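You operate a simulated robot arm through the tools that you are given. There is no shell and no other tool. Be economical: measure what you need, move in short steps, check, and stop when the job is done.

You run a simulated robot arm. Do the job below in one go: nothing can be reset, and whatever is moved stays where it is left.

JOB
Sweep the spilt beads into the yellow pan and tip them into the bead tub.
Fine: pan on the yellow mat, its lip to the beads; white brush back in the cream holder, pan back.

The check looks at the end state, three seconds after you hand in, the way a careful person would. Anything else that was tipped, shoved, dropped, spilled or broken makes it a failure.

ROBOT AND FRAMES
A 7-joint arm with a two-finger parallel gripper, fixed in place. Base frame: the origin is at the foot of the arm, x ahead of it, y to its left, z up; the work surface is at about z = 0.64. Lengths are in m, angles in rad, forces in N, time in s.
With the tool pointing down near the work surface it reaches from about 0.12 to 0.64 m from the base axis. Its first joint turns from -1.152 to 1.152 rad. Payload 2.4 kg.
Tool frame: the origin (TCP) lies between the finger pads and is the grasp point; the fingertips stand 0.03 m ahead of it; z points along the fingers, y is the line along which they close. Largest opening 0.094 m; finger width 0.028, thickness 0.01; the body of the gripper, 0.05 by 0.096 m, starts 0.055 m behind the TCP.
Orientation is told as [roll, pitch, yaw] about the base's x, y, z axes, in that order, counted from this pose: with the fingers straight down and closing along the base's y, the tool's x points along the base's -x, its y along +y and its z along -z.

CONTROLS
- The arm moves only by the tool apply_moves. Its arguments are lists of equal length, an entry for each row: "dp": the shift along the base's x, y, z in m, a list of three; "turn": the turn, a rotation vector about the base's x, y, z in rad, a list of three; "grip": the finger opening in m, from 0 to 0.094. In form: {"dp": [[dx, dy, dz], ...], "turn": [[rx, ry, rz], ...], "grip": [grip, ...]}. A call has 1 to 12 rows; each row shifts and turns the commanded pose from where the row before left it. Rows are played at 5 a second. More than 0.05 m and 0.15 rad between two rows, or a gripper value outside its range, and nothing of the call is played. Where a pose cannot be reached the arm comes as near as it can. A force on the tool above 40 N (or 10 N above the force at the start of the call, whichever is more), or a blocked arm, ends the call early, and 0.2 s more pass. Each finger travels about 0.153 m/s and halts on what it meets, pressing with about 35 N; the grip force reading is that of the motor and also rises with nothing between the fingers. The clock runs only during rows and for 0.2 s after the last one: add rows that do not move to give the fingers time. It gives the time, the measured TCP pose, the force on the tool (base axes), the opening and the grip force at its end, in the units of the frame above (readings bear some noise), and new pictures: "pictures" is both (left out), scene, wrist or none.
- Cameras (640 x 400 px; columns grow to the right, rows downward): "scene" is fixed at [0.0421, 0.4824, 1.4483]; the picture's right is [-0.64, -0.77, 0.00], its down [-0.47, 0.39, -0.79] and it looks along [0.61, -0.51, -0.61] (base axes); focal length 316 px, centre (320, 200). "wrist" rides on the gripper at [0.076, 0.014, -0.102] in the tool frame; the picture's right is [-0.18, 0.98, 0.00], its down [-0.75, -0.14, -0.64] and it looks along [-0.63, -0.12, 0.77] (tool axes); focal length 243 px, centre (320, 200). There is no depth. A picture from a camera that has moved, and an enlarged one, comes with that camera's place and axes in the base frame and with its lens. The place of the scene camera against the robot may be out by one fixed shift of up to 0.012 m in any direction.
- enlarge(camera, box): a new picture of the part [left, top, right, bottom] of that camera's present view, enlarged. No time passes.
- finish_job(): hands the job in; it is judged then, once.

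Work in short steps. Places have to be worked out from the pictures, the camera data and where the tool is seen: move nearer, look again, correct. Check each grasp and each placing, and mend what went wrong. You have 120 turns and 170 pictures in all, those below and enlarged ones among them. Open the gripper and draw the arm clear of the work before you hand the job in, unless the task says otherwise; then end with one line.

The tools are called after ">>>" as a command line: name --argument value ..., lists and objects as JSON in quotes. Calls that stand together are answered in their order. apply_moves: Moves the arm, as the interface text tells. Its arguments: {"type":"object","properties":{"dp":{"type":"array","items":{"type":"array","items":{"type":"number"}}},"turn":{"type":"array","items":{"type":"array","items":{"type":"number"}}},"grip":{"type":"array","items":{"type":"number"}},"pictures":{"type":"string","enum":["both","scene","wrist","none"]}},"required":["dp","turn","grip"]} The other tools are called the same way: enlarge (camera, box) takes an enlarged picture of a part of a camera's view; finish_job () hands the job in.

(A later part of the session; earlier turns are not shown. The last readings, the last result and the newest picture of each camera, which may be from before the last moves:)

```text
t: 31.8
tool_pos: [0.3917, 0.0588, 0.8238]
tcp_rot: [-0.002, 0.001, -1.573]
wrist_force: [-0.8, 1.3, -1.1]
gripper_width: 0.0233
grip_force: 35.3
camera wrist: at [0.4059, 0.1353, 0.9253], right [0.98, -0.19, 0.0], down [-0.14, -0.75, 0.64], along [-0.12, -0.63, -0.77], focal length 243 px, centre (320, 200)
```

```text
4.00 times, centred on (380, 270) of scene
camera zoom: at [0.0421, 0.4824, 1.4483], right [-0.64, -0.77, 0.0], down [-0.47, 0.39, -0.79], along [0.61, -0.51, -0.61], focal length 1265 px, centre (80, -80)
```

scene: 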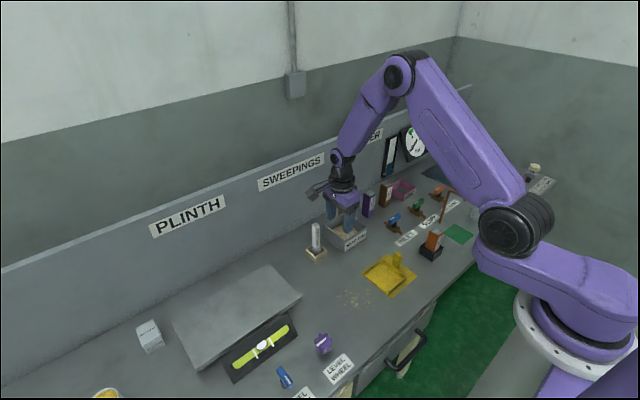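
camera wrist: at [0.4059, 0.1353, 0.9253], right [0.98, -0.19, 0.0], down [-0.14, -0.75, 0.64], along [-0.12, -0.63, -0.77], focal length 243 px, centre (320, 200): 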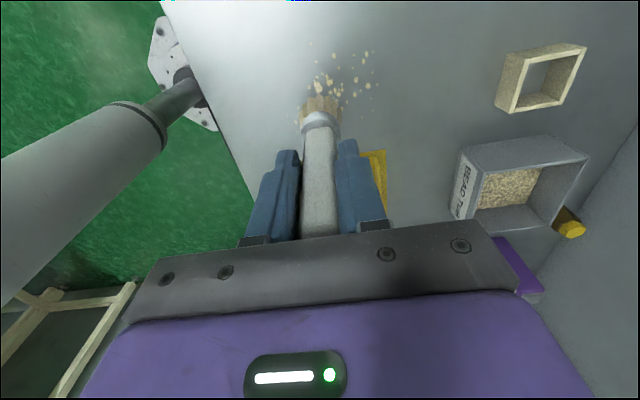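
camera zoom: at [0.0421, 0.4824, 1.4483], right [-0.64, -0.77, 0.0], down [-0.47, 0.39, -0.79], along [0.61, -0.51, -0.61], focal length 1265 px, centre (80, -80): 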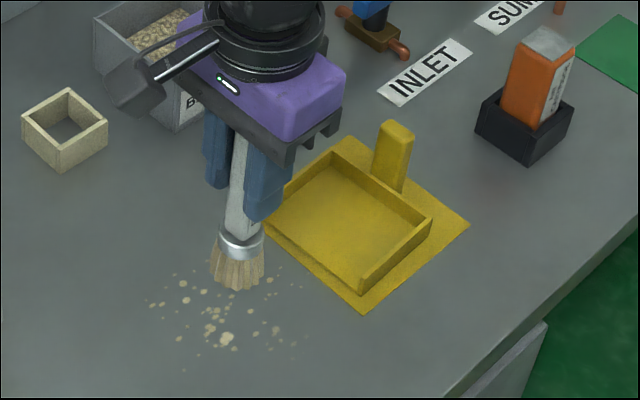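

Specks on that side have faded; the pan slid a few mm back, so I'll rise a bit more over the lip. Next: centre stroke at x≈0.40.

>>> apply_moves --dp '[[0.004, 0.04, 0], [0.004, 0.034, -0.02], [0, 0, -0.035], [0, 0, -0.019], [0, 0, -0.002], [0, -0.02, 0], [0, -0.02, 0], [0, -0.02, 0], [0, -0.02, 0], [0, -0.02, 0], [0, -0.02, 0], [0, -0.018, 0]]' --turn '[[0, 0, 0], [0, 0, 0], [0, 0, 0], [0, 0, 0], [0, 0, 0], [0, 0, 0], [0, 0, 0], [0, 0, 0], [0, 0, 0], [0, 0, 0], [0, 0, 0], [0, 0, 0]]' --grip '[0, 0, 0, 0, 0, 0, 0, 0, 0, 0, 0, 0]' --pictures "wrist"

>>> enlarge --camera "wrist" --box '[260, 0, 500, 200]'

>>> enlarge --camera "scene" --box '[310, 220, 450, 320]'

```text
t: 34.4
tool_pos: [0.3971, -0.0016, 0.7447]
tcp_rot: [-0.002, 0.0, -1.572]
wrist_force: [-0.7, 7.1, 24.7]
gripper_width: 0.0231
grip_force: 35.1
camera wrist: at [0.4118, 0.0746, 0.848], right [0.98, -0.18, 0.0], down [-0.14, -0.75, 0.64], along [-0.12, -0.63, -0.77], focal length 243 px, centre (320, 200)
```

wrist: 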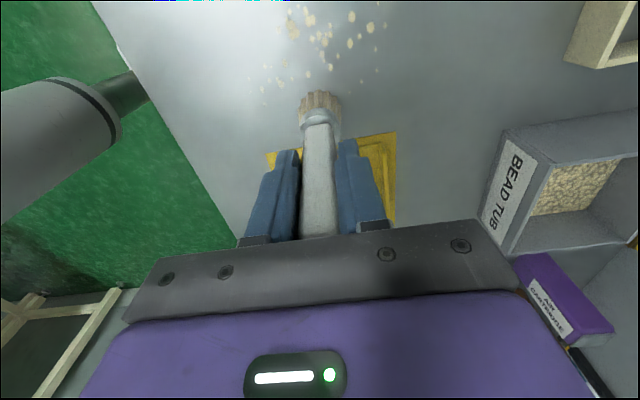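

```text
2.00 times, centred on (380, 100) of wrist
camera zoom: at [0.4118, 0.0746, 0.848], right [0.98, -0.18, 0.0], down [-0.14, -0.75, 0.64], along [-0.12, -0.63, -0.77], focal length 485 px, centre (200, 400)
```

zoom: 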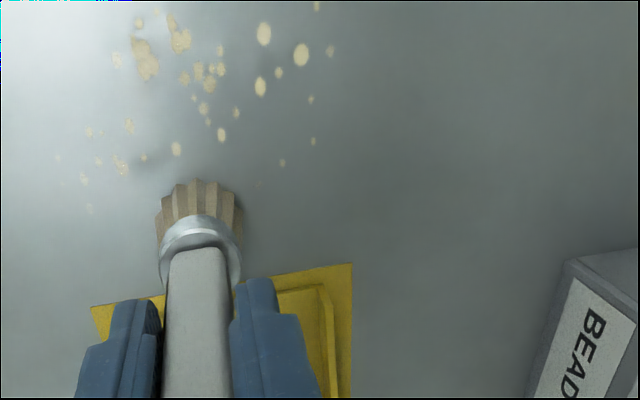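

```text
4.00 times, centred on (380, 270) of scene
camera zoom: at [0.0418, 0.4825, 1.4483], right [-0.64, -0.77, 0.0], down [-0.47, 0.39, -0.79], along [0.61, -0.51, -0.61], focal length 1265 px, centre (80, -80)
```

zoom: 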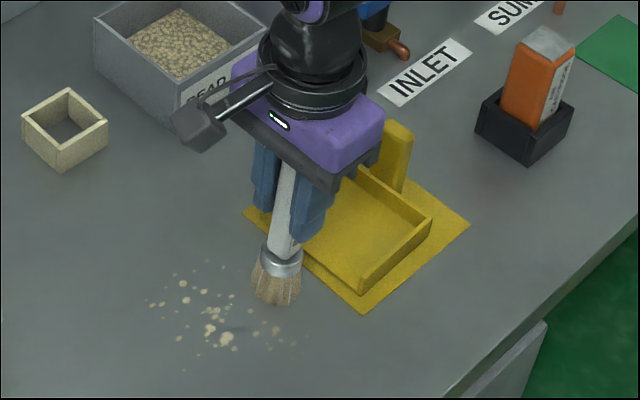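

The specks fade under each pass, so it needs thorough coverage by strokes ending in the pan. Carrying this stroke over the lip, slightly higher.

>>> apply_moves --dp '[[0, -0.005, 0.006], [0, -0.01, 0.005], [0, -0.02, 0], [0, -0.02, 0], [0, 0, 0.03], [0, 0.04, 0.01], [0.015, 0.045, 0], [0.015, 0.045, 0], [0.01, 0.045, 0], [0, 0.02, 0]]' --turn '[[0, 0, 0], [0, 0, 0], [0, 0, 0], [0, 0, 0], [0, 0, 0], [0, 0, 0], [0, 0, 0], [0, 0, 0], [0, 0, 0], [0, 0, 0]]' --grip '[0, 0, 0, 0, 0, 0, 0, 0, 0, 0]' --pictures "wrist"

>>> enlarge --camera "scene" --box '[310, 220, 450, 320]'

```text
t: 36.6
tool_pos: [0.438, 0.1385, 0.7982]
tcp_rot: [-0.001, 0.001, -1.572]
wrist_force: [-0.2, -0.8, 0.6]
gripper_width: 0.0233
grip_force: 35.4
camera wrist: at [0.4527, 0.2148, 0.9002], right [0.98, -0.18, 0.0], down [-0.14, -0.75, 0.64], along [-0.12, -0.63, -0.77], focal length 243 px, centre (320, 200)
```

wrist: 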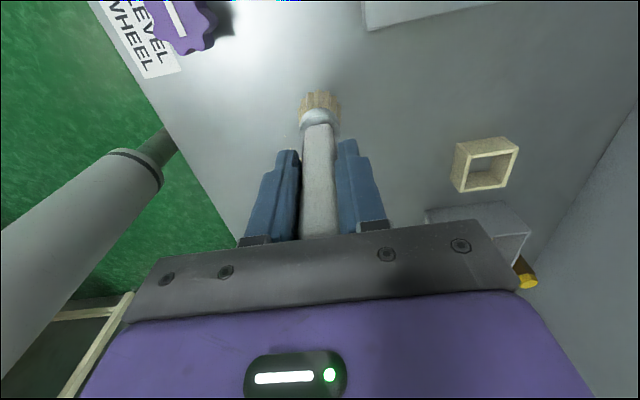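

```text
4.00 times, centred on (380, 270) of scene
camera zoom: at [0.0421, 0.4824, 1.4483], right [-0.64, -0.77, 0.0], down [-0.47, 0.39, -0.79], along [0.61, -0.51, -0.61], focal length 1265 px, centre (80, -80)
```

zoom: 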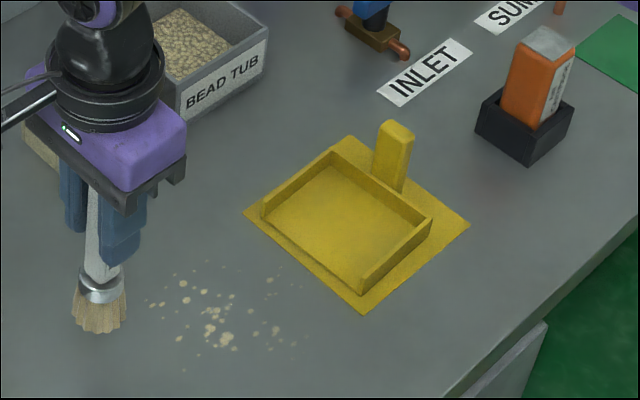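

Touching down on the +x side to check contact force before the stroke.

>>> apply_moves --dp '[[0, 0, -0.03], [0, 0, -0.018], [0, 0, -0.003], [0, 0, 0]]' --turn '[[0, 0, 0], [0, 0, 0], [0, 0, 0], [0, 0, 0]]' --grip '[0, 0, 0, 0]' --pictures "none"

```text
t: 37.6
tool_pos: [0.4386, 0.1389, 0.7462]
tcp_rot: [0.0, 0.002, -1.571]
wrist_force: [-1.4, 0.4, 17.4]
gripper_width: 0.0234
grip_force: 35.0
```

Good contact (17 N). Stroking the +x side toward the pan.

>>> apply_moves --dp '[[0, -0.016, 0], [0, -0.016, 0], [0, -0.016, 0], [0, -0.016, 0], [0, -0.016, 0], [-0.002, -0.016, 0], [-0.004, -0.016, 0], [-0.005, -0.014, 0], [-0.003, -0.012, 0.004], [-0.002, -0.012, 0.006], [0, -0.02, 0], [0, -0.015, 0]]' --turn '[[0, 0, 0], [0, 0, 0], [0, 0, 0], [0, 0, 0], [0, 0, 0], [0, 0, 0], [0, 0, 0], [0, 0, 0], [0, 0, 0], [0, 0, 0], [0, 0, 0], [0, 0, 0]]' --grip '[0, 0, 0, 0, 0, 0, 0, 0, 0, 0, 0, 0]' --pictures "wrist"

>>> enlarge --camera "wrist" --box '[200, 0, 440, 200]'

>>> enlarge --camera "scene" --box '[310, 220, 450, 320]'

```text
t: 40.2
tool_pos: [0.4242, -0.0496, 0.7553]
tcp_rot: [0.0, 0.001, -1.57]
wrist_force: [0.9, 1.3, -0.7]
gripper_width: 0.0231
grip_force: 34.9
camera wrist: at [0.4379, 0.0269, 0.8577], right [0.98, -0.18, 0.0], down [-0.14, -0.75, 0.64], along [-0.12, -0.63, -0.77], focal length 243 px, centre (320, 200)
```

wrist: 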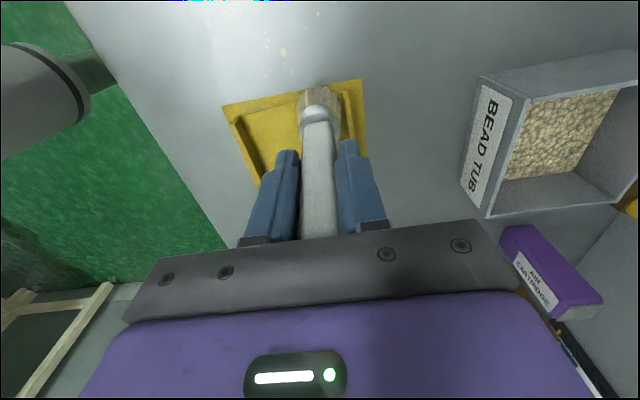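

```text
2.00 times, centred on (320, 100) of wrist
camera zoom: at [0.4379, 0.0269, 0.8577], right [0.98, -0.18, 0.0], down [-0.14, -0.75, 0.64], along [-0.12, -0.63, -0.77], focal length 485 px, centre (320, 400)
```

zoom: 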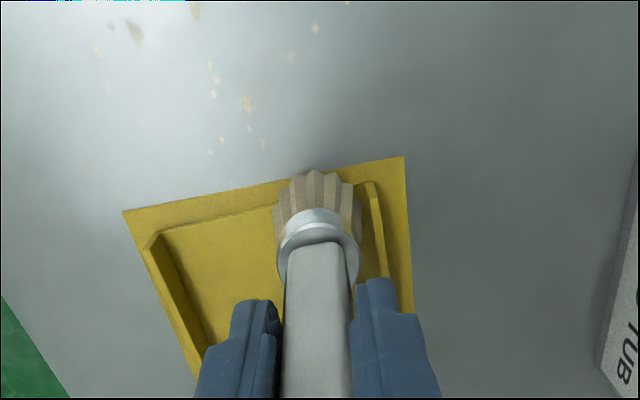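

```text
4.00 times, centred on (380, 270) of scene
camera zoom: at [0.0421, 0.4824, 1.4483], right [-0.64, -0.77, 0.0], down [-0.47, 0.39, -0.79], along [0.61, -0.51, -0.61], focal length 1265 px, centre (80, -80)
```

zoom: 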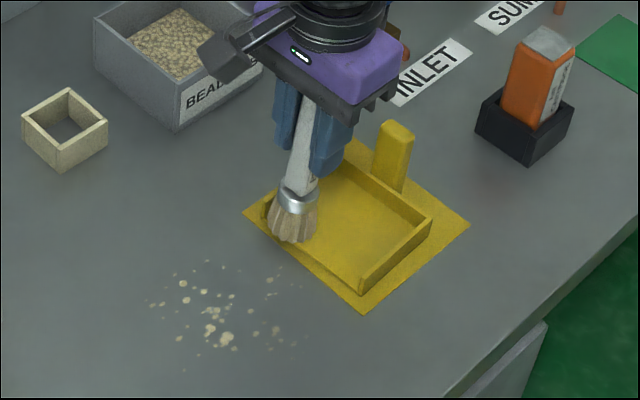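

Nearer specks are fading, further ones less. Back for another stroke at x≈0.42.

>>> apply_moves --dp '[[0, 0, 0.02], [0, 0.045, 0], [0, 0.045, 0], [0, 0.045, 0], [0, 0.045, 0], [0, 0, -0.02], [0, 0, -0.01], [0, 0, 0]]' --turn '[[0, 0, 0], [0, 0, 0], [0, 0, 0], [0, 0, 0], [0, 0, 0], [0, 0, 0], [0, 0, 0], [0, 0, 0]]' --grip '[0, 0, 0, 0, 0, 0, 0, 0]' --pictures "wrist"

>>> enlarge --camera "scene" --box '[310, 220, 450, 320]'

```text
t: 42.0
tool_pos: [0.4222, 0.1302, 0.746]
tcp_rot: [-0.002, 0.0, -1.57]
wrist_force: [-2.9, -0.7, 7.4]
gripper_width: 0.0231
grip_force: 34.7
camera wrist: at [0.4363, 0.2076, 0.8472], right [0.98, -0.18, 0.0], down [-0.14, -0.75, 0.64], along [-0.12, -0.63, -0.77], focal length 243 px, centre (320, 200)
```

wrist: 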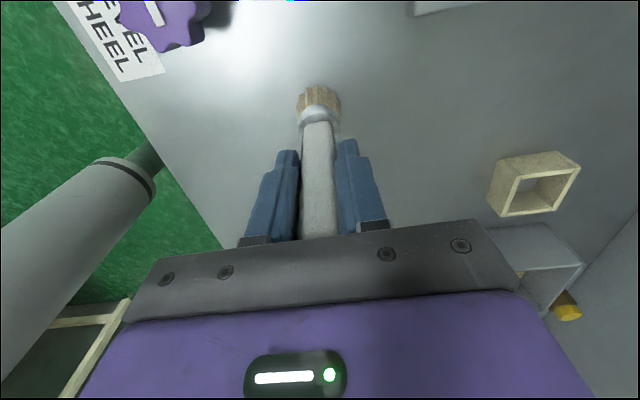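

```text
4.00 times, centred on (380, 270) of scene
camera zoom: at [0.0419, 0.4824, 1.4483], right [-0.64, -0.77, 0.0], down [-0.47, 0.39, -0.79], along [0.61, -0.51, -0.61], focal length 1265 px, centre (80, -80)
```

zoom: 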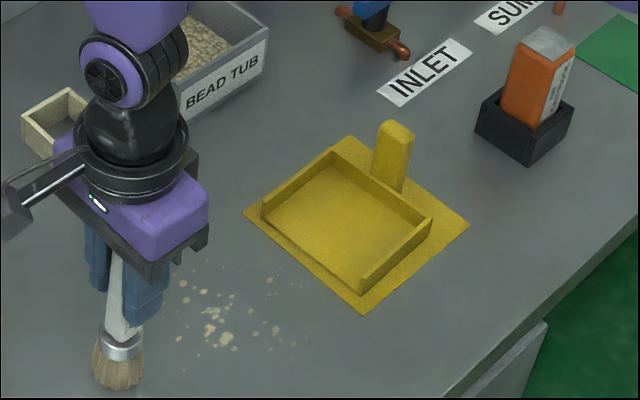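

Brush still vertical, contact 7 N. Stroking along x≈0.42.

>>> apply_moves --dp '[[0, -0.016, 0], [0, -0.016, 0], [0, -0.016, 0], [0, -0.016, 0], [0, -0.016, 0], [0, -0.016, 0], [0, -0.016, 0], [0, -0.016, 0], [-0.003, -0.012, 0.004], [-0.002, -0.012, 0.006], [0, -0.02, 0], [0, -0.015, 0]]' --turn '[[0, 0, 0], [0, 0, 0], [0, 0, 0], [0, 0, 0], [0, 0, 0], [0, 0, 0], [0, 0, 0], [0, 0, 0], [0, 0, 0], [0, 0, 0], [0, 0, 0], [0, 0, 0]]' --grip '[0, 0, 0, 0, 0, 0, 0, 0, 0, 0, 0, 0]' --pictures "none"

>>> enlarge --camera "scene" --box '[310, 220, 450, 320]'

```text
t: 44.6
tool_pos: [0.4182, -0.0542, 0.7539]
tcp_rot: [-0.001, 0.001, -1.571]
wrist_force: [-0.1, -0.5, -0.5]
gripper_width: 0.0231
grip_force: 35.1
```

```text
4.00 times, centred on (380, 270) of scene
camera zoom: at [0.0421, 0.4824, 1.4483], right [-0.64, -0.77, 0.0], down [-0.47, 0.39, -0.79], along [0.61, -0.51, -0.61], focal length 1265 px, centre (80, -80)
```

zoom: 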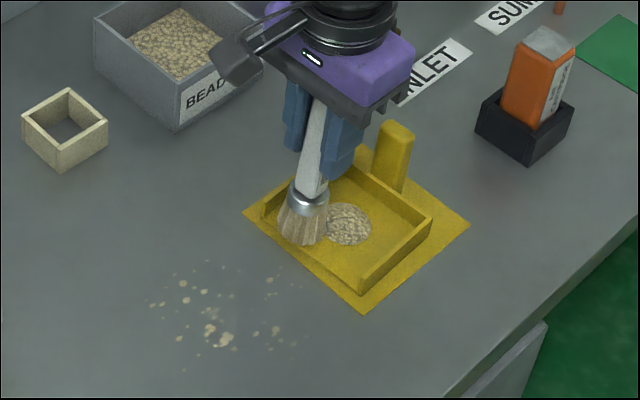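

A bead heap has appeared in the pan. More strokes until the table is clean; next at x≈0.395.

>>> apply_moves --dp '[[0, 0, 0.02], [-0.005, 0.045, 0], [-0.01, 0.045, 0], [-0.01, 0.045, 0], [0, 0.045, 0], [0, 0, -0.02], [0, 0, -0.01], [0, 0, 0]]' --turn '[[0, 0, 0], [0, 0, 0], [0, 0, 0], [0, 0, 0], [0, 0, 0], [0, 0, 0], [0, 0, 0], [0, 0, 0]]' --grip '[0, 0, 0, 0, 0, 0, 0, 0]' --pictures "none"

>>> apply_moves --dp '[[0, -0.016, 0], [0, -0.016, 0], [0, -0.016, 0], [0, -0.016, 0], [0, -0.016, 0], [0, -0.016, 0], [0, -0.016, 0], [0, -0.016, 0], [0, -0.012, 0.004], [0, -0.012, 0.006], [0, -0.015, 0]]' --turn '[[0, 0, 0], [0, 0, 0], [0, 0, 0], [0, 0, 0], [0, 0, 0], [0, 0, 0], [0, 0, 0], [0, 0, 0], [0, 0, 0], [0, 0, 0], [0, 0, 0]]' --grip '[0, 0, 0, 0, 0, 0, 0, 0, 0, 0, 0]' --pictures "none"

>>> enlarge --camera "scene" --box '[310, 220, 450, 320]'

```text
t: 46.4
tool_pos: [0.3905, 0.124, 0.7479]
tcp_rot: [-0.002, 0.001, -1.57]
wrist_force: [1.3, -0.3, -0.4]
gripper_width: 0.0232
grip_force: 35.2
```

```text
t: 48.8
tool_pos: [0.393, -0.0435, 0.757]
tcp_rot: [-0.004, 0.0, -1.571]
wrist_force: [0.0, 0.2, 0.1]
gripper_width: 0.0235
grip_force: 35.0
```

```text
4.00 times, centred on (380, 270) of scene
camera zoom: at [0.0421, 0.4824, 1.4483], right [-0.64, -0.77, 0.0], down [-0.47, 0.39, -0.79], along [0.61, -0.51, -0.61], focal length 1265 px, centre (80, -80)
```

zoom: 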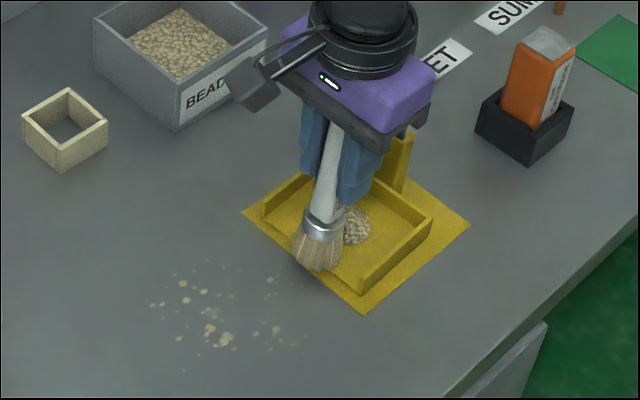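

That stroke started without contact (z 0.7479). Repeating 2 mm lower at the same line.

>>> apply_moves --dp '[[0, 0, 0.02], [0, 0.045, 0], [0, 0.045, 0], [0, 0.045, 0], [0, 0.035, 0], [0, 0, -0.02], [0, 0, -0.01], [0, 0, -0.001], [0, 0, -0.001], [0, 0, 0]]' --turn '[[0, 0, 0], [0, 0, 0], [0, 0, 0], [0, 0, 0], [0, 0, 0], [0, 0, 0], [0, 0, 0], [0, 0, 0], [0, 0, 0], [0, 0, 0]]' --grip '[0, 0, 0, 0, 0, 0, 0, 0, 0, 0]' --pictures "none"

```text
t: 51.0
tool_pos: [0.3919, 0.1275, 0.745]
tcp_rot: [-0.002, -0.002, -1.568]
wrist_force: [-0.2, -0.9, -0.2]
gripper_width: 0.0232
grip_force: 35.8
```

>>> apply_moves --dp '[[0, 0, -0.001], [0, 0, 0]]' --turn '[[0, 0, 0], [0, 0, 0]]' --grip '[0, 0]' --pictures "none"

>>> apply_moves --dp '[[0, 0, -0.001], [0, 0, 0]]' --turn '[[0, 0, 0], [0, 0, 0]]' --grip '[0, 0]' --pictures "none"

```text
t: 51.6
tool_pos: [0.3926, 0.1281, 0.7441]
tcp_rot: [0.0, 0.002, -1.57]
wrist_force: [-5.0, -1.0, 34.7]
gripper_width: 0.0231
grip_force: 35.0
```

```text
t: 52.2
tool_pos: [0.3932, 0.1272, 0.7424]
tcp_rot: [0.0, 0.001, -1.571]
wrist_force: [-1.8, 1.6, 35.2]
gripper_width: 0.0231
grip_force: 34.2
```

The brush slides up in the grip at ~35 N, so contact is right here. Stroking now.

>>> apply_moves --dp '[[0, -0.016, 0], [0, -0.016, 0], [0, -0.016, 0], [0, -0.016, 0], [0, -0.016, 0], [0, -0.016, 0], [0, -0.016, 0], [0, -0.016, 0], [0, -0.012, 0.005], [0, -0.012, 0.006], [0, -0.015, 0]]' --turn '[[0, 0, 0], [0, 0, 0], [0, 0, 0], [0, 0, 0], [0, 0, 0], [0, 0, 0], [0, 0, 0], [0, 0, 0], [0, 0, 0], [0, 0, 0], [0, 0, 0]]' --grip '[0, 0, 0, 0, 0, 0, 0, 0, 0, 0, 0]' --pictures "wrist"

>>> enlarge --camera "scene" --box '[310, 220, 450, 320]'

```text
t: 54.6
tool_pos: [0.3918, -0.0423, 0.7524]
tcp_rot: [-0.003, -0.001, -1.573]
wrist_force: [0.8, -0.5, -0.7]
gripper_width: 0.0232
grip_force: 34.7
camera wrist: at [0.4067, 0.0349, 0.8552], right [0.98, -0.19, 0.0], down [-0.14, -0.75, 0.64], along [-0.12, -0.63, -0.77], focal length 243 px, centre (320, 200)
```

wrist: 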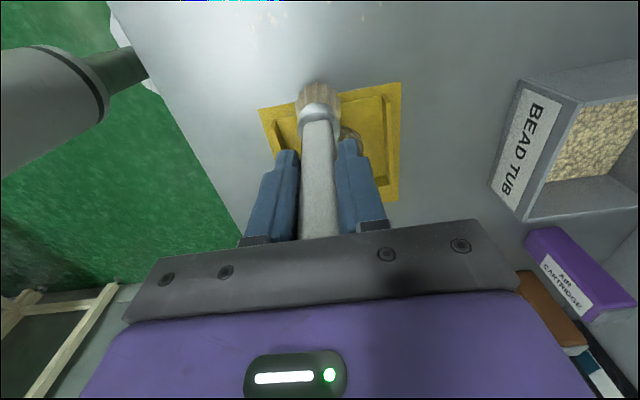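

```text
4.00 times, centred on (380, 270) of scene
camera zoom: at [0.0421, 0.4824, 1.4483], right [-0.64, -0.77, 0.0], down [-0.47, 0.39, -0.79], along [0.61, -0.51, -0.61], focal length 1265 px, centre (80, -80)
```

zoom: 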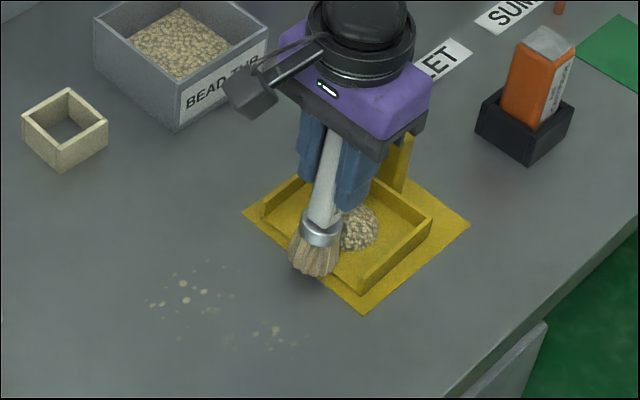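

Contact matters: the centre cleared and the heap grew. Now the +x remnant (x≈0.44).

>>> apply_moves --dp '[[0, 0, 0.02], [0.012, 0.044, 0], [0.012, 0.044, 0], [0.012, 0.044, 0], [0.012, 0.037, 0], [0, 0, -0.02], [0, 0, -0.0105], [0, 0, 0]]' --turn '[[0, 0, 0], [0, 0, 0], [0, 0, 0], [0, 0, 0], [0, 0, 0], [0, 0, 0], [0, 0, 0], [0, 0, 0]]' --grip '[0, 0, 0, 0, 0, 0, 0, 0]' --pictures "none"

>>> apply_moves --dp '[[0, 0, -0.0007], [0, 0, 0]]' --turn '[[0, 0, 0], [0, 0, 0]]' --grip '[0, 0]' --pictures "none"

```text
t: 56.4
tool_pos: [0.437, 0.1204, 0.7424]
tcp_rot: [-0.002, -0.001, -1.57]
wrist_force: [0.2, -0.5, -1.0]
gripper_width: 0.0232
grip_force: 35.6
out of reach, approached as far as the arm can: row 4
```

```text
t: 57.0
tool_pos: [0.4371, 0.1203, 0.7431]
tcp_rot: [-0.002, 0.0, -1.57]
wrist_force: [0.2, -0.4, 0.3]
gripper_width: 0.023
grip_force: 35.7
```

>>> apply_moves --dp '[[0, 0, -0.0007], [0, 0, 0]]' --turn '[[0, 0, 0], [0, 0, 0]]' --grip '[0, 0]' --pictures "none"

>>> apply_moves --dp '[[0, 0, -0.0007], [0, 0, 0]]' --turn '[[0, 0, 0], [0, 0, 0]]' --grip '[0, 0]' --pictures "none"

```text
t: 57.6
tool_pos: [0.4374, 0.1191, 0.7427]
tcp_rot: [-0.002, 0.0, -1.574]
wrist_force: [-0.2, -3.9, 11.8]
gripper_width: 0.0233
grip_force: 34.6
```

```text
t: 58.2
tool_pos: [0.4362, 0.1217, 0.7406]
tcp_rot: [0.0, 0.002, -1.572]
wrist_force: [-3.6, -0.2, 34.6]
gripper_width: 0.0232
grip_force: 34.4
```

Firm contact. Stroking the +x side inward to the pan.

>>> apply_moves --dp '[[0, -0.016, 0], [0, -0.016, 0], [0, -0.016, 0], [0, -0.016, 0], [-0.002, -0.016, 0], [-0.004, -0.016, 0], [-0.005, -0.016, 0], [-0.005, -0.012, 0], [-0.003, -0.012, 0.005], [0, -0.012, 0.006], [0, -0.012, 0]]' --turn '[[0, 0, 0], [0, 0, 0], [0, 0, 0], [0, 0, 0], [0, 0, 0], [0, 0, 0], [0, 0, 0], [0, 0, 0], [0, 0, 0], [0, 0, 0], [0, 0, 0]]' --grip '[0, 0, 0, 0, 0, 0, 0, 0, 0, 0, 0]' --pictures "none"

>>> enlarge --camera "scene" --box '[310, 220, 450, 320]'

```text
t: 60.6
tool_pos: [0.4192, -0.0404, 0.7524]
tcp_rot: [-0.002, 0.0, -1.571]
wrist_force: [-0.1, 0.5, -1.3]
gripper_width: 0.0234
grip_force: 35.4
```

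```text
4.00 times, centred on (380, 270) of scene
camera zoom: at [0.0421, 0.4824, 1.4483], right [-0.64, -0.77, 0.0], down [-0.47, 0.39, -0.79], along [0.61, -0.51, -0.61], focal length 1265 px, centre (80, -80)
```

zoom: 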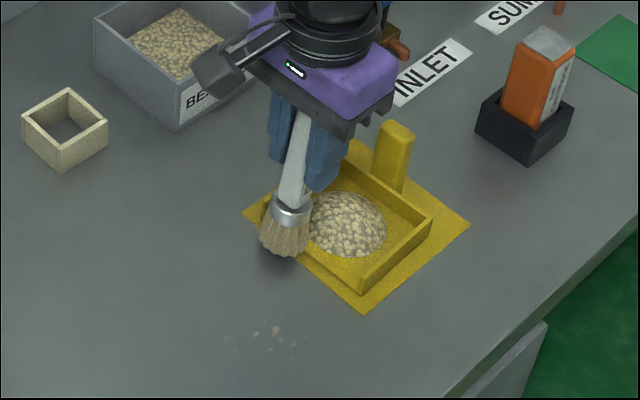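

Nearly all gone; remnant at about (0.37, 0.035). Stroke at x≈0.368.

>>> apply_moves --dp '[[0, 0, 0.02], [-0.013, 0.038, 0], [-0.013, 0.038, 0], [-0.013, 0.038, 0], [-0.013, 0.036, 0], [0, 0, -0.02], [0, 0, -0.011], [0, 0, 0]]' --turn '[[0, 0, 0], [0, 0, 0], [0, 0, 0], [0, 0, 0], [0, 0, 0], [0, 0, 0], [0, 0, 0], [0, 0, 0]]' --grip '[0, 0, 0, 0, 0, 0, 0, 0]' --pictures "none"

>>> apply_moves --dp '[[0, 0, -0.0007], [0, 0, 0]]' --turn '[[0, 0, 0], [0, 0, 0]]' --grip '[0, 0]' --pictures "none"

```text
t: 62.4
tool_pos: [0.3668, 0.1091, 0.7419]
tcp_rot: [-0.001, 0.0, -1.569]
wrist_force: [-0.9, 0.3, 0.9]
gripper_width: 0.0232
grip_force: 35.0
```

```text
t: 63.0
tool_pos: [0.3679, 0.1098, 0.7424]
tcp_rot: [-0.002, 0.001, -1.571]
wrist_force: [-1.2, -1.5, 5.9]
gripper_width: 0.0233
grip_force: 34.8
```

>>> apply_moves --dp '[[0, 0, -0.0006], [0, -0.016, 0], [0, -0.016, 0], [0, -0.016, 0], [0, -0.016, 0], [0.002, -0.016, 0], [0.003, -0.016, 0], [0.005, -0.012, 0], [0.005, -0.012, 0.005], [0, -0.012, 0.006], [0, -0.01, 0]]' --turn '[[0, 0, 0], [0, 0, 0], [0, 0, 0], [0, 0, 0], [0, 0, 0], [0, 0, 0], [0, 0, 0], [0, 0, 0], [0, 0, 0], [0, 0, 0], [0, 0, 0]]' --grip '[0, 0, 0, 0, 0, 0, 0, 0, 0, 0, 0]' --pictures "none"

>>> enlarge --camera "scene" --box '[310, 220, 450, 320]'

```text
t: 65.4
tool_pos: [0.3825, -0.0315, 0.7514]
tcp_rot: [-0.003, 0.001, -1.571]
wrist_force: [0.5, -0.3, 0.4]
gripper_width: 0.0233
grip_force: 34.7
```

```text
4.00 times, centred on (380, 270) of scene
camera zoom: at [0.0421, 0.4824, 1.4483], right [-0.64, -0.77, 0.0], down [-0.47, 0.39, -0.79], along [0.61, -0.51, -0.61], focal length 1265 px, centre (80, -80)
```

zoom: 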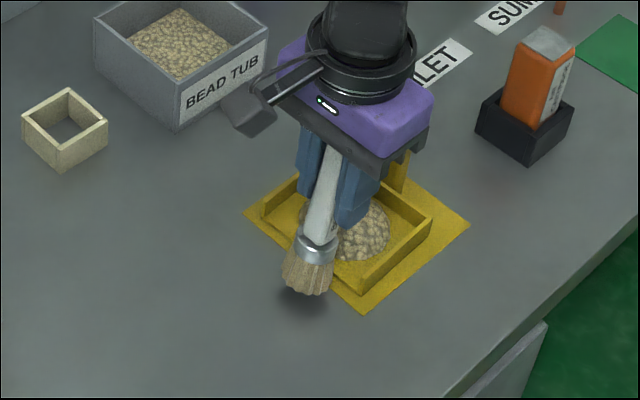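

Table looks clean. Raising and carrying the brush to the holder, checking on the way.

>>> apply_moves --dp '[[0, 0, 0.04], [0, 0.01, 0.045], [0.03, 0.01, 0.02], [0.045, 0.01, 0], [0.045, 0.01, 0], [0.045, 0.01, 0], [0.045, 0.01, 0], [0.017, 0.006, 0], [0, 0, 0]]' --turn '[[0, 0, 0], [0, 0, 0], [0, 0, 0], [0, 0, 0], [0, 0, 0], [0, 0, 0], [0, 0, 0], [0, 0, 0], [0, 0, 0]]' --grip '[0, 0, 0, 0, 0, 0, 0, 0, 0]' --pictures "both"

>>> enlarge --camera "scene" --box '[270, 190, 450, 320]'

>>> enlarge --camera "wrist" --box '[220, 40, 420, 200]'

```text
t: 67.4
tool_pos: [0.6081, 0.0355, 0.8556]
tcp_rot: [-0.003, 0.0, -1.571]
wrist_force: [0.6, 0.3, -0.6]
gripper_width: 0.0236
grip_force: 34.8
camera wrist: at [0.6226, 0.1131, 0.9586], right [0.98, -0.18, 0.0], down [-0.14, -0.75, 0.64], along [-0.12, -0.63, -0.77], focal length 243 px, centre (320, 200)
```

scene: 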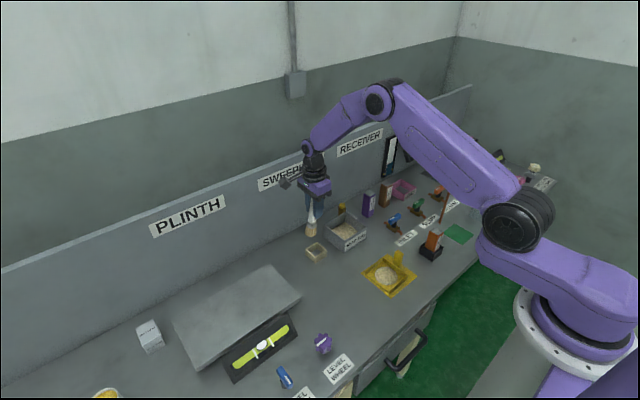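
wrist: 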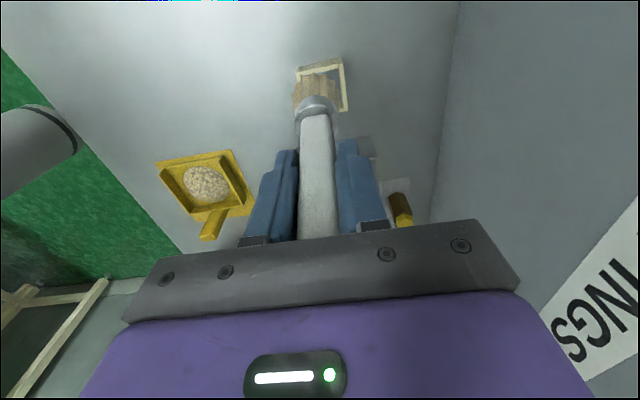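

```text
3.08 times, centred on (360, 255) of scene
camera zoom: at [0.0421, 0.4824, 1.4483], right [-0.64, -0.77, 0.0], down [-0.47, 0.39, -0.79], along [0.61, -0.51, -0.61], focal length 973 px, centre (197, 31)
```

zoom: 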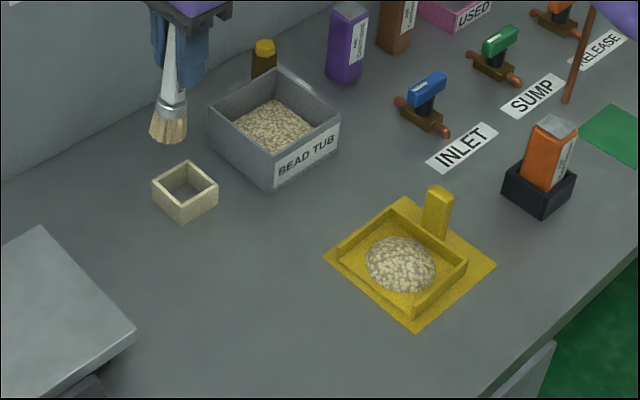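

```text
2.50 times, centred on (320, 120) of wrist
camera zoom: at [0.6226, 0.1131, 0.9586], right [0.98, -0.18, 0.0], down [-0.14, -0.75, 0.64], along [-0.12, -0.63, -0.77], focal length 606 px, centre (320, 400)
```

zoom: 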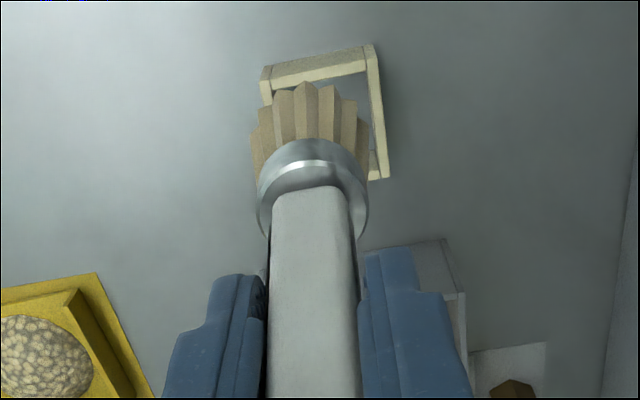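

Table is clean and all beads are in the pan. The brush seems tilted a few degrees in the grip (bottom toward +y); measuring it closer.

>>> enlarge --camera "scene" --box '[290, 170, 350, 240]'

```text
5.71 times, centred on (320, 205) of scene
camera zoom: at [0.0421, 0.4824, 1.4483], right [-0.64, -0.77, 0.0], down [-0.47, 0.39, -0.79], along [0.61, -0.51, -0.61], focal length 1807 px, centre (320, 171)
```

zoom: 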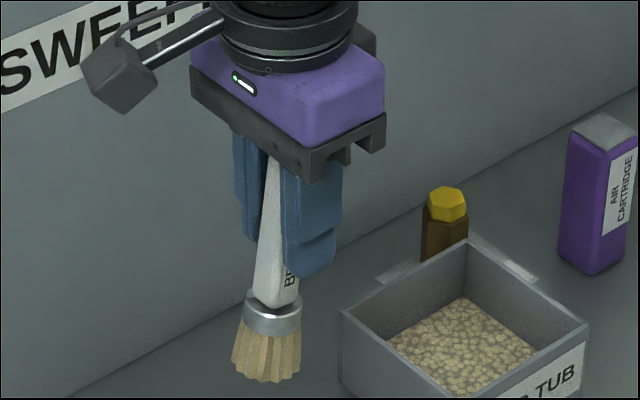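

Tilt is about 0.14 rad about x. Turning the tool to bring the brush vertical and rechecking.

>>> apply_moves --dp '[[0, 0, 0], [0, 0, 0]]' --turn '[[-0.14, 0, 0], [0, 0, 0]]' --grip '[0, 0]' --pictures "wrist"

>>> enlarge --camera "scene" --box '[280, 170, 350, 270]'

>>> enlarge --camera "wrist" --box '[220, 20, 420, 180]'

```text
t: 68.0
tool_pos: [0.6093, 0.0362, 0.8576]
tcp_rot: [-0.002, -0.139, -1.573]
wrist_force: [-0.4, -0.2, -0.2]
gripper_width: 0.0234
grip_force: 34.8
camera wrist: at [0.623, 0.1263, 0.9469], right [0.98, -0.18, 0.02], down [-0.14, -0.66, 0.74], along [-0.12, -0.73, -0.67], focal length 243 px, centre (320, 200)
```

wrist: 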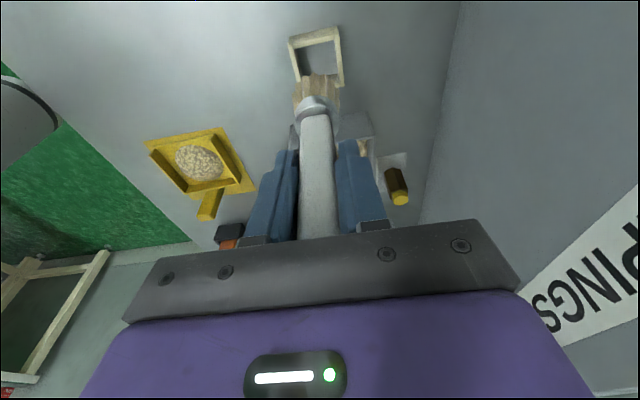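

```text
4.00 times, centred on (315, 220) of scene
camera zoom: at [0.0421, 0.4824, 1.4483], right [-0.64, -0.77, 0.0], down [-0.47, 0.39, -0.79], along [0.61, -0.51, -0.61], focal length 1265 px, centre (340, 120)
```

zoom: 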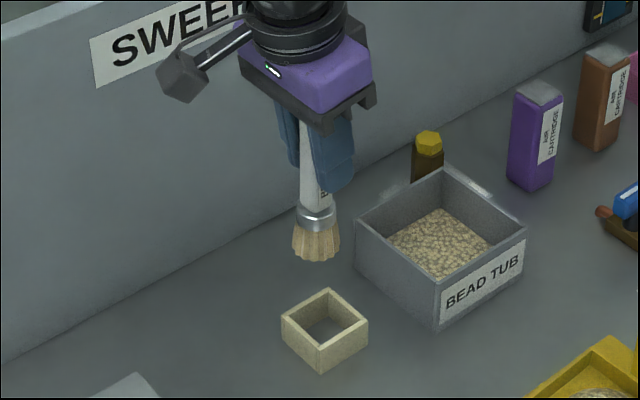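

```text
2.50 times, centred on (320, 100) of wrist
camera zoom: at [0.623, 0.1263, 0.9469], right [0.98, -0.18, 0.02], down [-0.14, -0.66, 0.74], along [-0.12, -0.73, -0.67], focal length 606 px, centre (320, 450)
```

zoom: 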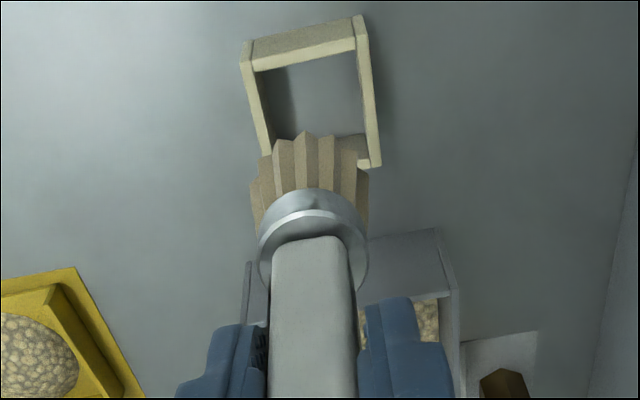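

Brush is vertical now. Lowering until bristles are just above the holder rim and comparing positions.

>>> apply_moves --dp '[[0, 0, -0.03], [0, 0, -0.025], [0, 0, -0.01], [0, 0, 0]]' --turn '[[0, 0, 0], [0, 0, 0], [0, 0, 0], [0, 0, 0]]' --grip '[0, 0, 0, 0]' --pictures "wrist"

>>> enlarge --camera "scene" --box '[290, 210, 350, 270]'

>>> enlarge --camera "wrist" --box '[260, 30, 380, 130]'

```text
t: 69.0
tool_pos: [0.6108, 0.0341, 0.7915]
tcp_rot: [-0.003, -0.14, -1.572]
wrist_force: [0.5, 0.3, -0.2]
gripper_width: 0.0236
grip_force: 34.8
camera wrist: at [0.6249, 0.1248, 0.8813], right [0.98, -0.18, 0.02], down [-0.14, -0.66, 0.74], along [-0.12, -0.73, -0.67], focal length 243 px, centre (320, 200)
```

wrist: 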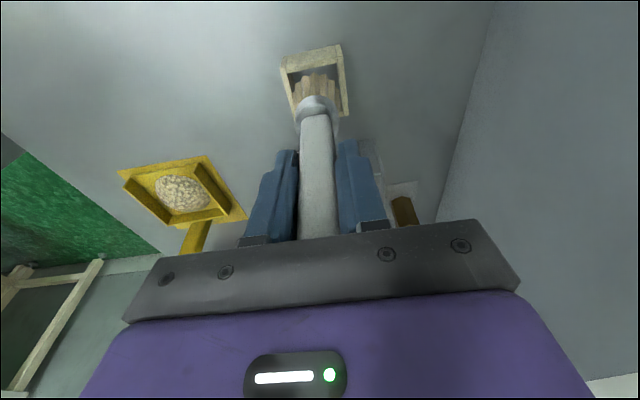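

```text
6.67 times, centred on (320, 240) of scene
camera zoom: at [0.0421, 0.4824, 1.4483], right [-0.64, -0.77, 0.0], down [-0.47, 0.39, -0.79], along [0.61, -0.51, -0.61], focal length 2108 px, centre (320, -67)
```

zoom: 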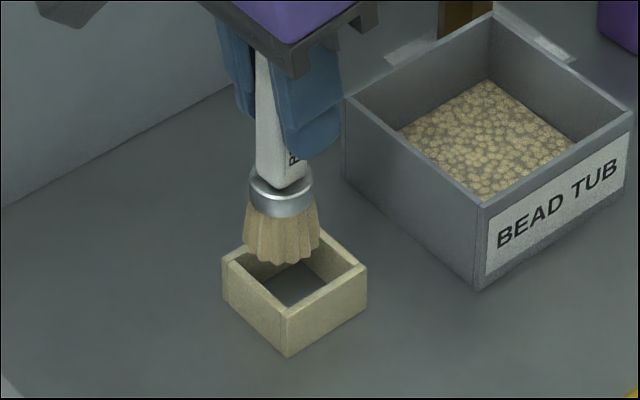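

```text
4.00 times, centred on (320, 80) of wrist
camera zoom: at [0.6249, 0.1248, 0.8813], right [0.98, -0.18, 0.02], down [-0.14, -0.66, 0.74], along [-0.12, -0.73, -0.67], focal length 970 px, centre (320, 680)
```

zoom: 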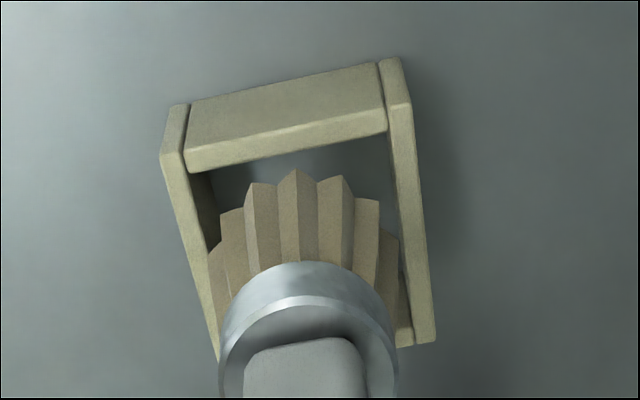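

Brush needs about −5 mm in y, −1 mm in x to be centred in the holder. Shifting, then lowering partway in.

>>> apply_moves --dp '[[-0.001, -0.005, 0], [0, 0, -0.008], [0, 0, -0.006], [0, 0, -0.005], [0, 0, 0]]' --turn '[[0, 0, 0], [0, 0, 0], [0, 0, 0], [0, 0, 0], [0, 0, 0]]' --grip '[0, 0, 0, 0, 0]' --pictures "wrist"

>>> enlarge --camera "scene" --box '[290, 210, 350, 270]'

>>> enlarge --camera "wrist" --box '[260, 30, 380, 130]'

```text
t: 70.2
tool_pos: [0.6092, 0.0283, 0.7724]
tcp_rot: [0.0, -0.139, -1.571]
wrist_force: [0.3, 0.0, -0.5]
gripper_width: 0.0236
grip_force: 34.4
camera wrist: at [0.6231, 0.1194, 0.8626], right [0.98, -0.18, 0.02], down [-0.14, -0.66, 0.74], along [-0.12, -0.73, -0.67], focal length 243 px, centre (320, 200)
```

wrist: 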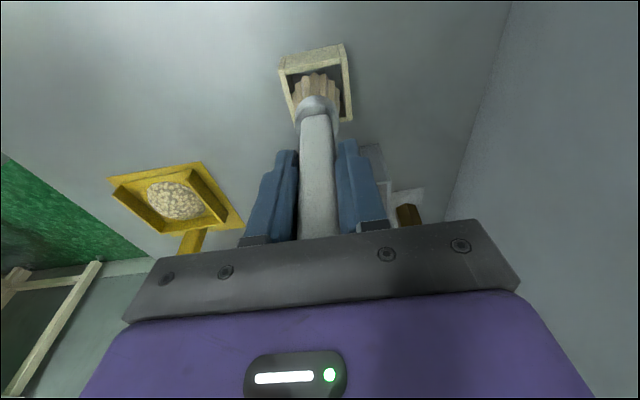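

```text
6.67 times, centred on (320, 240) of scene
camera zoom: at [0.0421, 0.4824, 1.4483], right [-0.64, -0.77, 0.0], down [-0.47, 0.39, -0.79], along [0.61, -0.51, -0.61], focal length 2108 px, centre (320, -67)
```

zoom: 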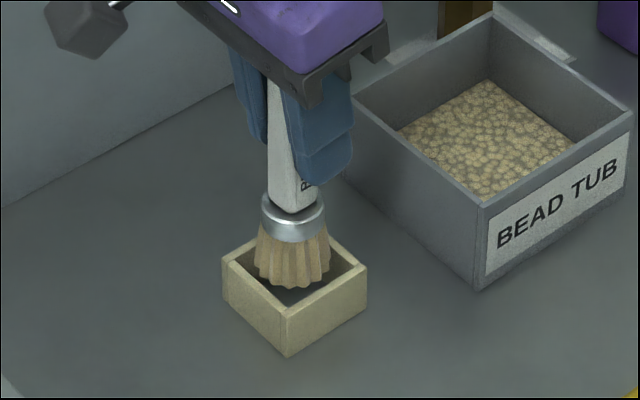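

```text
4.00 times, centred on (320, 80) of wrist
camera zoom: at [0.6231, 0.1194, 0.8626], right [0.98, -0.18, 0.02], down [-0.14, -0.66, 0.74], along [-0.12, -0.73, -0.67], focal length 970 px, centre (320, 680)
```

zoom: 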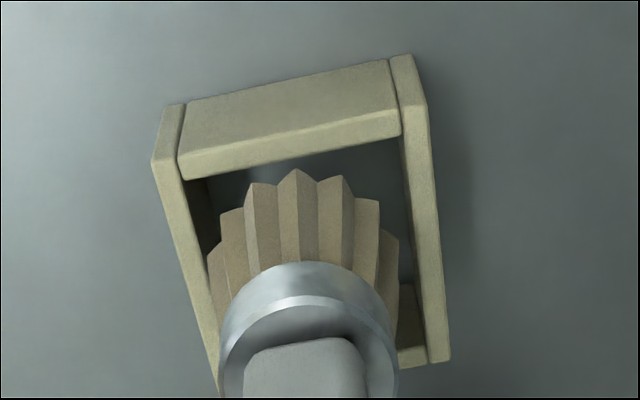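

Well centred; nudge +1 mm x and lower fully with force check.

>>> apply_moves --dp '[[0.001, 0.001, -0.006], [0, 0, -0.006], [0, 0, -0.005], [0, 0, -0.003], [0, 0, 0]]' --turn '[[0, 0, 0], [0, 0, 0], [0, 0, 0], [0, 0, 0], [0, 0, 0]]' --grip '[0, 0, 0, 0, 0]' --pictures "none"

>>> enlarge --camera "scene" --box '[290, 210, 350, 270]'

```text
t: 71.4
tool_pos: [0.6093, 0.0304, 0.7518]
tcp_rot: [0.0, -0.14, -1.573]
wrist_force: [0.9, -1.9, 0.2]
gripper_width: 0.0232
grip_force: 35.2
```

```text
6.67 times, centred on (320, 240) of scene
camera zoom: at [0.0421, 0.4824, 1.4483], right [-0.64, -0.77, 0.0], down [-0.47, 0.39, -0.79], along [0.61, -0.51, -0.61], focal length 2108 px, centre (320, -67)
```

zoom: 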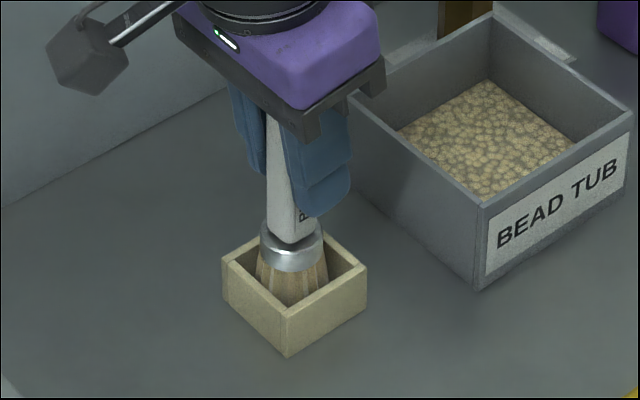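

It is in the holder; feeling for the floor in 1 mm steps.

>>> apply_moves --dp '[[0, 0, -0.001], [0, 0, 0], [0, 0, -0.001], [0, 0, 0]]' --turn '[[0, 0, 0], [0, 0, 0], [0, 0, 0], [0, 0, 0]]' --grip '[0, 0, 0, 0]' --pictures "none"

>>> apply_moves --dp '[[0, 0, -0.001], [0, 0, 0], [0, 0, -0.001], [0, 0, 0]]' --turn '[[0, 0, 0], [0, 0, 0], [0, 0, 0], [0, 0, 0]]' --grip '[0, 0, 0, 0]' --pictures "none"

```text
t: 72.4
tool_pos: [0.6087, 0.0304, 0.7498]
tcp_rot: [-0.001, -0.139, -1.571]
wrist_force: [-0.2, -3.2, -0.1]
gripper_width: 0.0236
grip_force: 35.2
```

```text
t: 73.4
tool_pos: [0.6099, 0.0296, 0.7495]
tcp_rot: [-0.001, -0.139, -1.569]
wrist_force: [-0.6, -2.1, 1.3]
gripper_width: 0.0236
grip_force: 35.5
```

>>> apply_moves --dp '[[0, -0.001, -0.0008], [0, 0, 0]]' --turn '[[0, 0, 0], [0, 0, 0]]' --grip '[0, 0]' --pictures "none"

```text
t: 74.0
tool_pos: [0.6097, 0.0295, 0.7474]
tcp_rot: [-0.002, -0.14, -1.57]
wrist_force: [0.2, 0.1, -0.9]
gripper_width: 0.0235
grip_force: 35.0
```

>>> apply_moves --dp '[[0, 0, -0.001], [0, 0, 0], [0, 0, -0.001], [0, 0, 0]]' --turn '[[0, 0, 0], [0, 0, 0], [0, 0, 0], [0, 0, 0]]' --grip '[0, 0, 0, 0]' --pictures "none"

>>> enlarge --camera "scene" --box '[290, 210, 350, 270]'

```text
t: 75.0
tool_pos: [0.6093, 0.0297, 0.7453]
tcp_rot: [-0.002, -0.139, -1.57]
wrist_force: [0.2, 0.0, -0.3]
gripper_width: 0.0235
grip_force: 35.2
```

```text
6.67 times, centred on (320, 240) of scene
camera zoom: at [0.0421, 0.4824, 1.4483], right [-0.64, -0.77, 0.0], down [-0.47, 0.39, -0.79], along [0.61, -0.51, -0.61], focal length 2108 px, centre (320, -67)
```

zoom: 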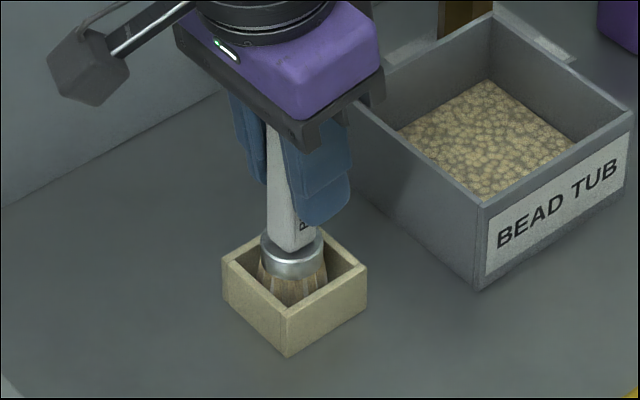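

No floor contact yet; continuing down in small steps.

>>> apply_moves --dp '[[0, 0, -0.001], [0, 0, 0], [0, 0, -0.001], [0, 0, 0]]' --turn '[[0, 0, 0], [0, 0, 0], [0, 0, 0], [0, 0, 0]]' --grip '[0, 0, 0, 0]' --pictures "none"

>>> apply_moves --dp '[[0, 0, -0.001], [0, 0, 0], [0, 0, -0.001], [0, 0, 0]]' --turn '[[0, 0, 0], [0, 0, 0], [0, 0, 0], [0, 0, 0]]' --grip '[0, 0, 0, 0]' --pictures "none"

```text
t: 76.0
tool_pos: [0.6095, 0.0293, 0.7428]
tcp_rot: [-0.001, -0.141, -1.571]
wrist_force: [-0.3, -0.3, -1.1]
gripper_width: 0.0237
grip_force: 34.5
```

```text
t: 77.0
tool_pos: [0.6089, 0.0299, 0.7404]
tcp_rot: [-0.003, -0.141, -1.572]
wrist_force: [0.5, 0.3, 0.5]
gripper_width: 0.0235
grip_force: 34.7
```

>>> apply_moves --dp '[[0, 0, -0.001], [0, 0, 0], [0, 0, -0.001], [0, 0, 0]]' --turn '[[0, 0, 0], [0, 0, 0], [0, 0, 0], [0, 0, 0]]' --grip '[0, 0, 0, 0]' --pictures "none"

>>> enlarge --camera "scene" --box '[290, 210, 350, 270]'

```text
t: 78.0
tool_pos: [0.6108, 0.031, 0.7396]
tcp_rot: [-0.001, -0.139, -1.57]
wrist_force: [-0.5, -0.5, -0.3]
gripper_width: 0.0234
grip_force: 35.0
```

```text
6.67 times, centred on (320, 240) of scene
camera zoom: at [0.0421, 0.4824, 1.4483], right [-0.64, -0.77, 0.0], down [-0.47, 0.39, -0.79], along [0.61, -0.51, -0.61], focal length 2108 px, centre (320, -67)
```

zoom: 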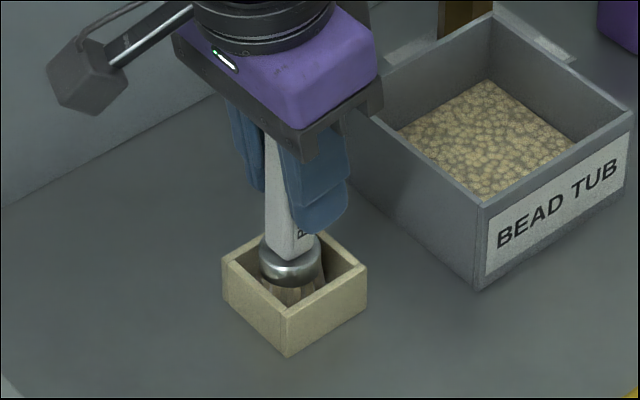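

>>> apply_moves --dp '[[0, 0, -0.001], [0, 0, 0], [0, 0, 0]]' --turn '[[0, 0, 0], [0, 0, 0], [0, 0, 0]]' --grip '[0, 0, 0]' --pictures "none"

>>> apply_moves --dp '[[0, 0, -0.001], [0, 0, 0], [0, 0, 0]]' --turn '[[0, 0, 0], [0, 0, 0], [0, 0, 0]]' --grip '[0, 0, 0]' --pictures "none"

```text
t: 78.8
tool_pos: [0.6108, 0.0304, 0.7394]
tcp_rot: [0.0, -0.139, -1.57]
wrist_force: [-2.3, 1.2, 11.9]
gripper_width: 0.0235
grip_force: 34.9
```

```text
t: 79.6
tool_pos: [0.6117, 0.0295, 0.7377]
tcp_rot: [0.003, -0.14, -1.572]
wrist_force: [-3.3, 2.6, 31.4]
gripper_width: 0.0236
grip_force: 34.9
```

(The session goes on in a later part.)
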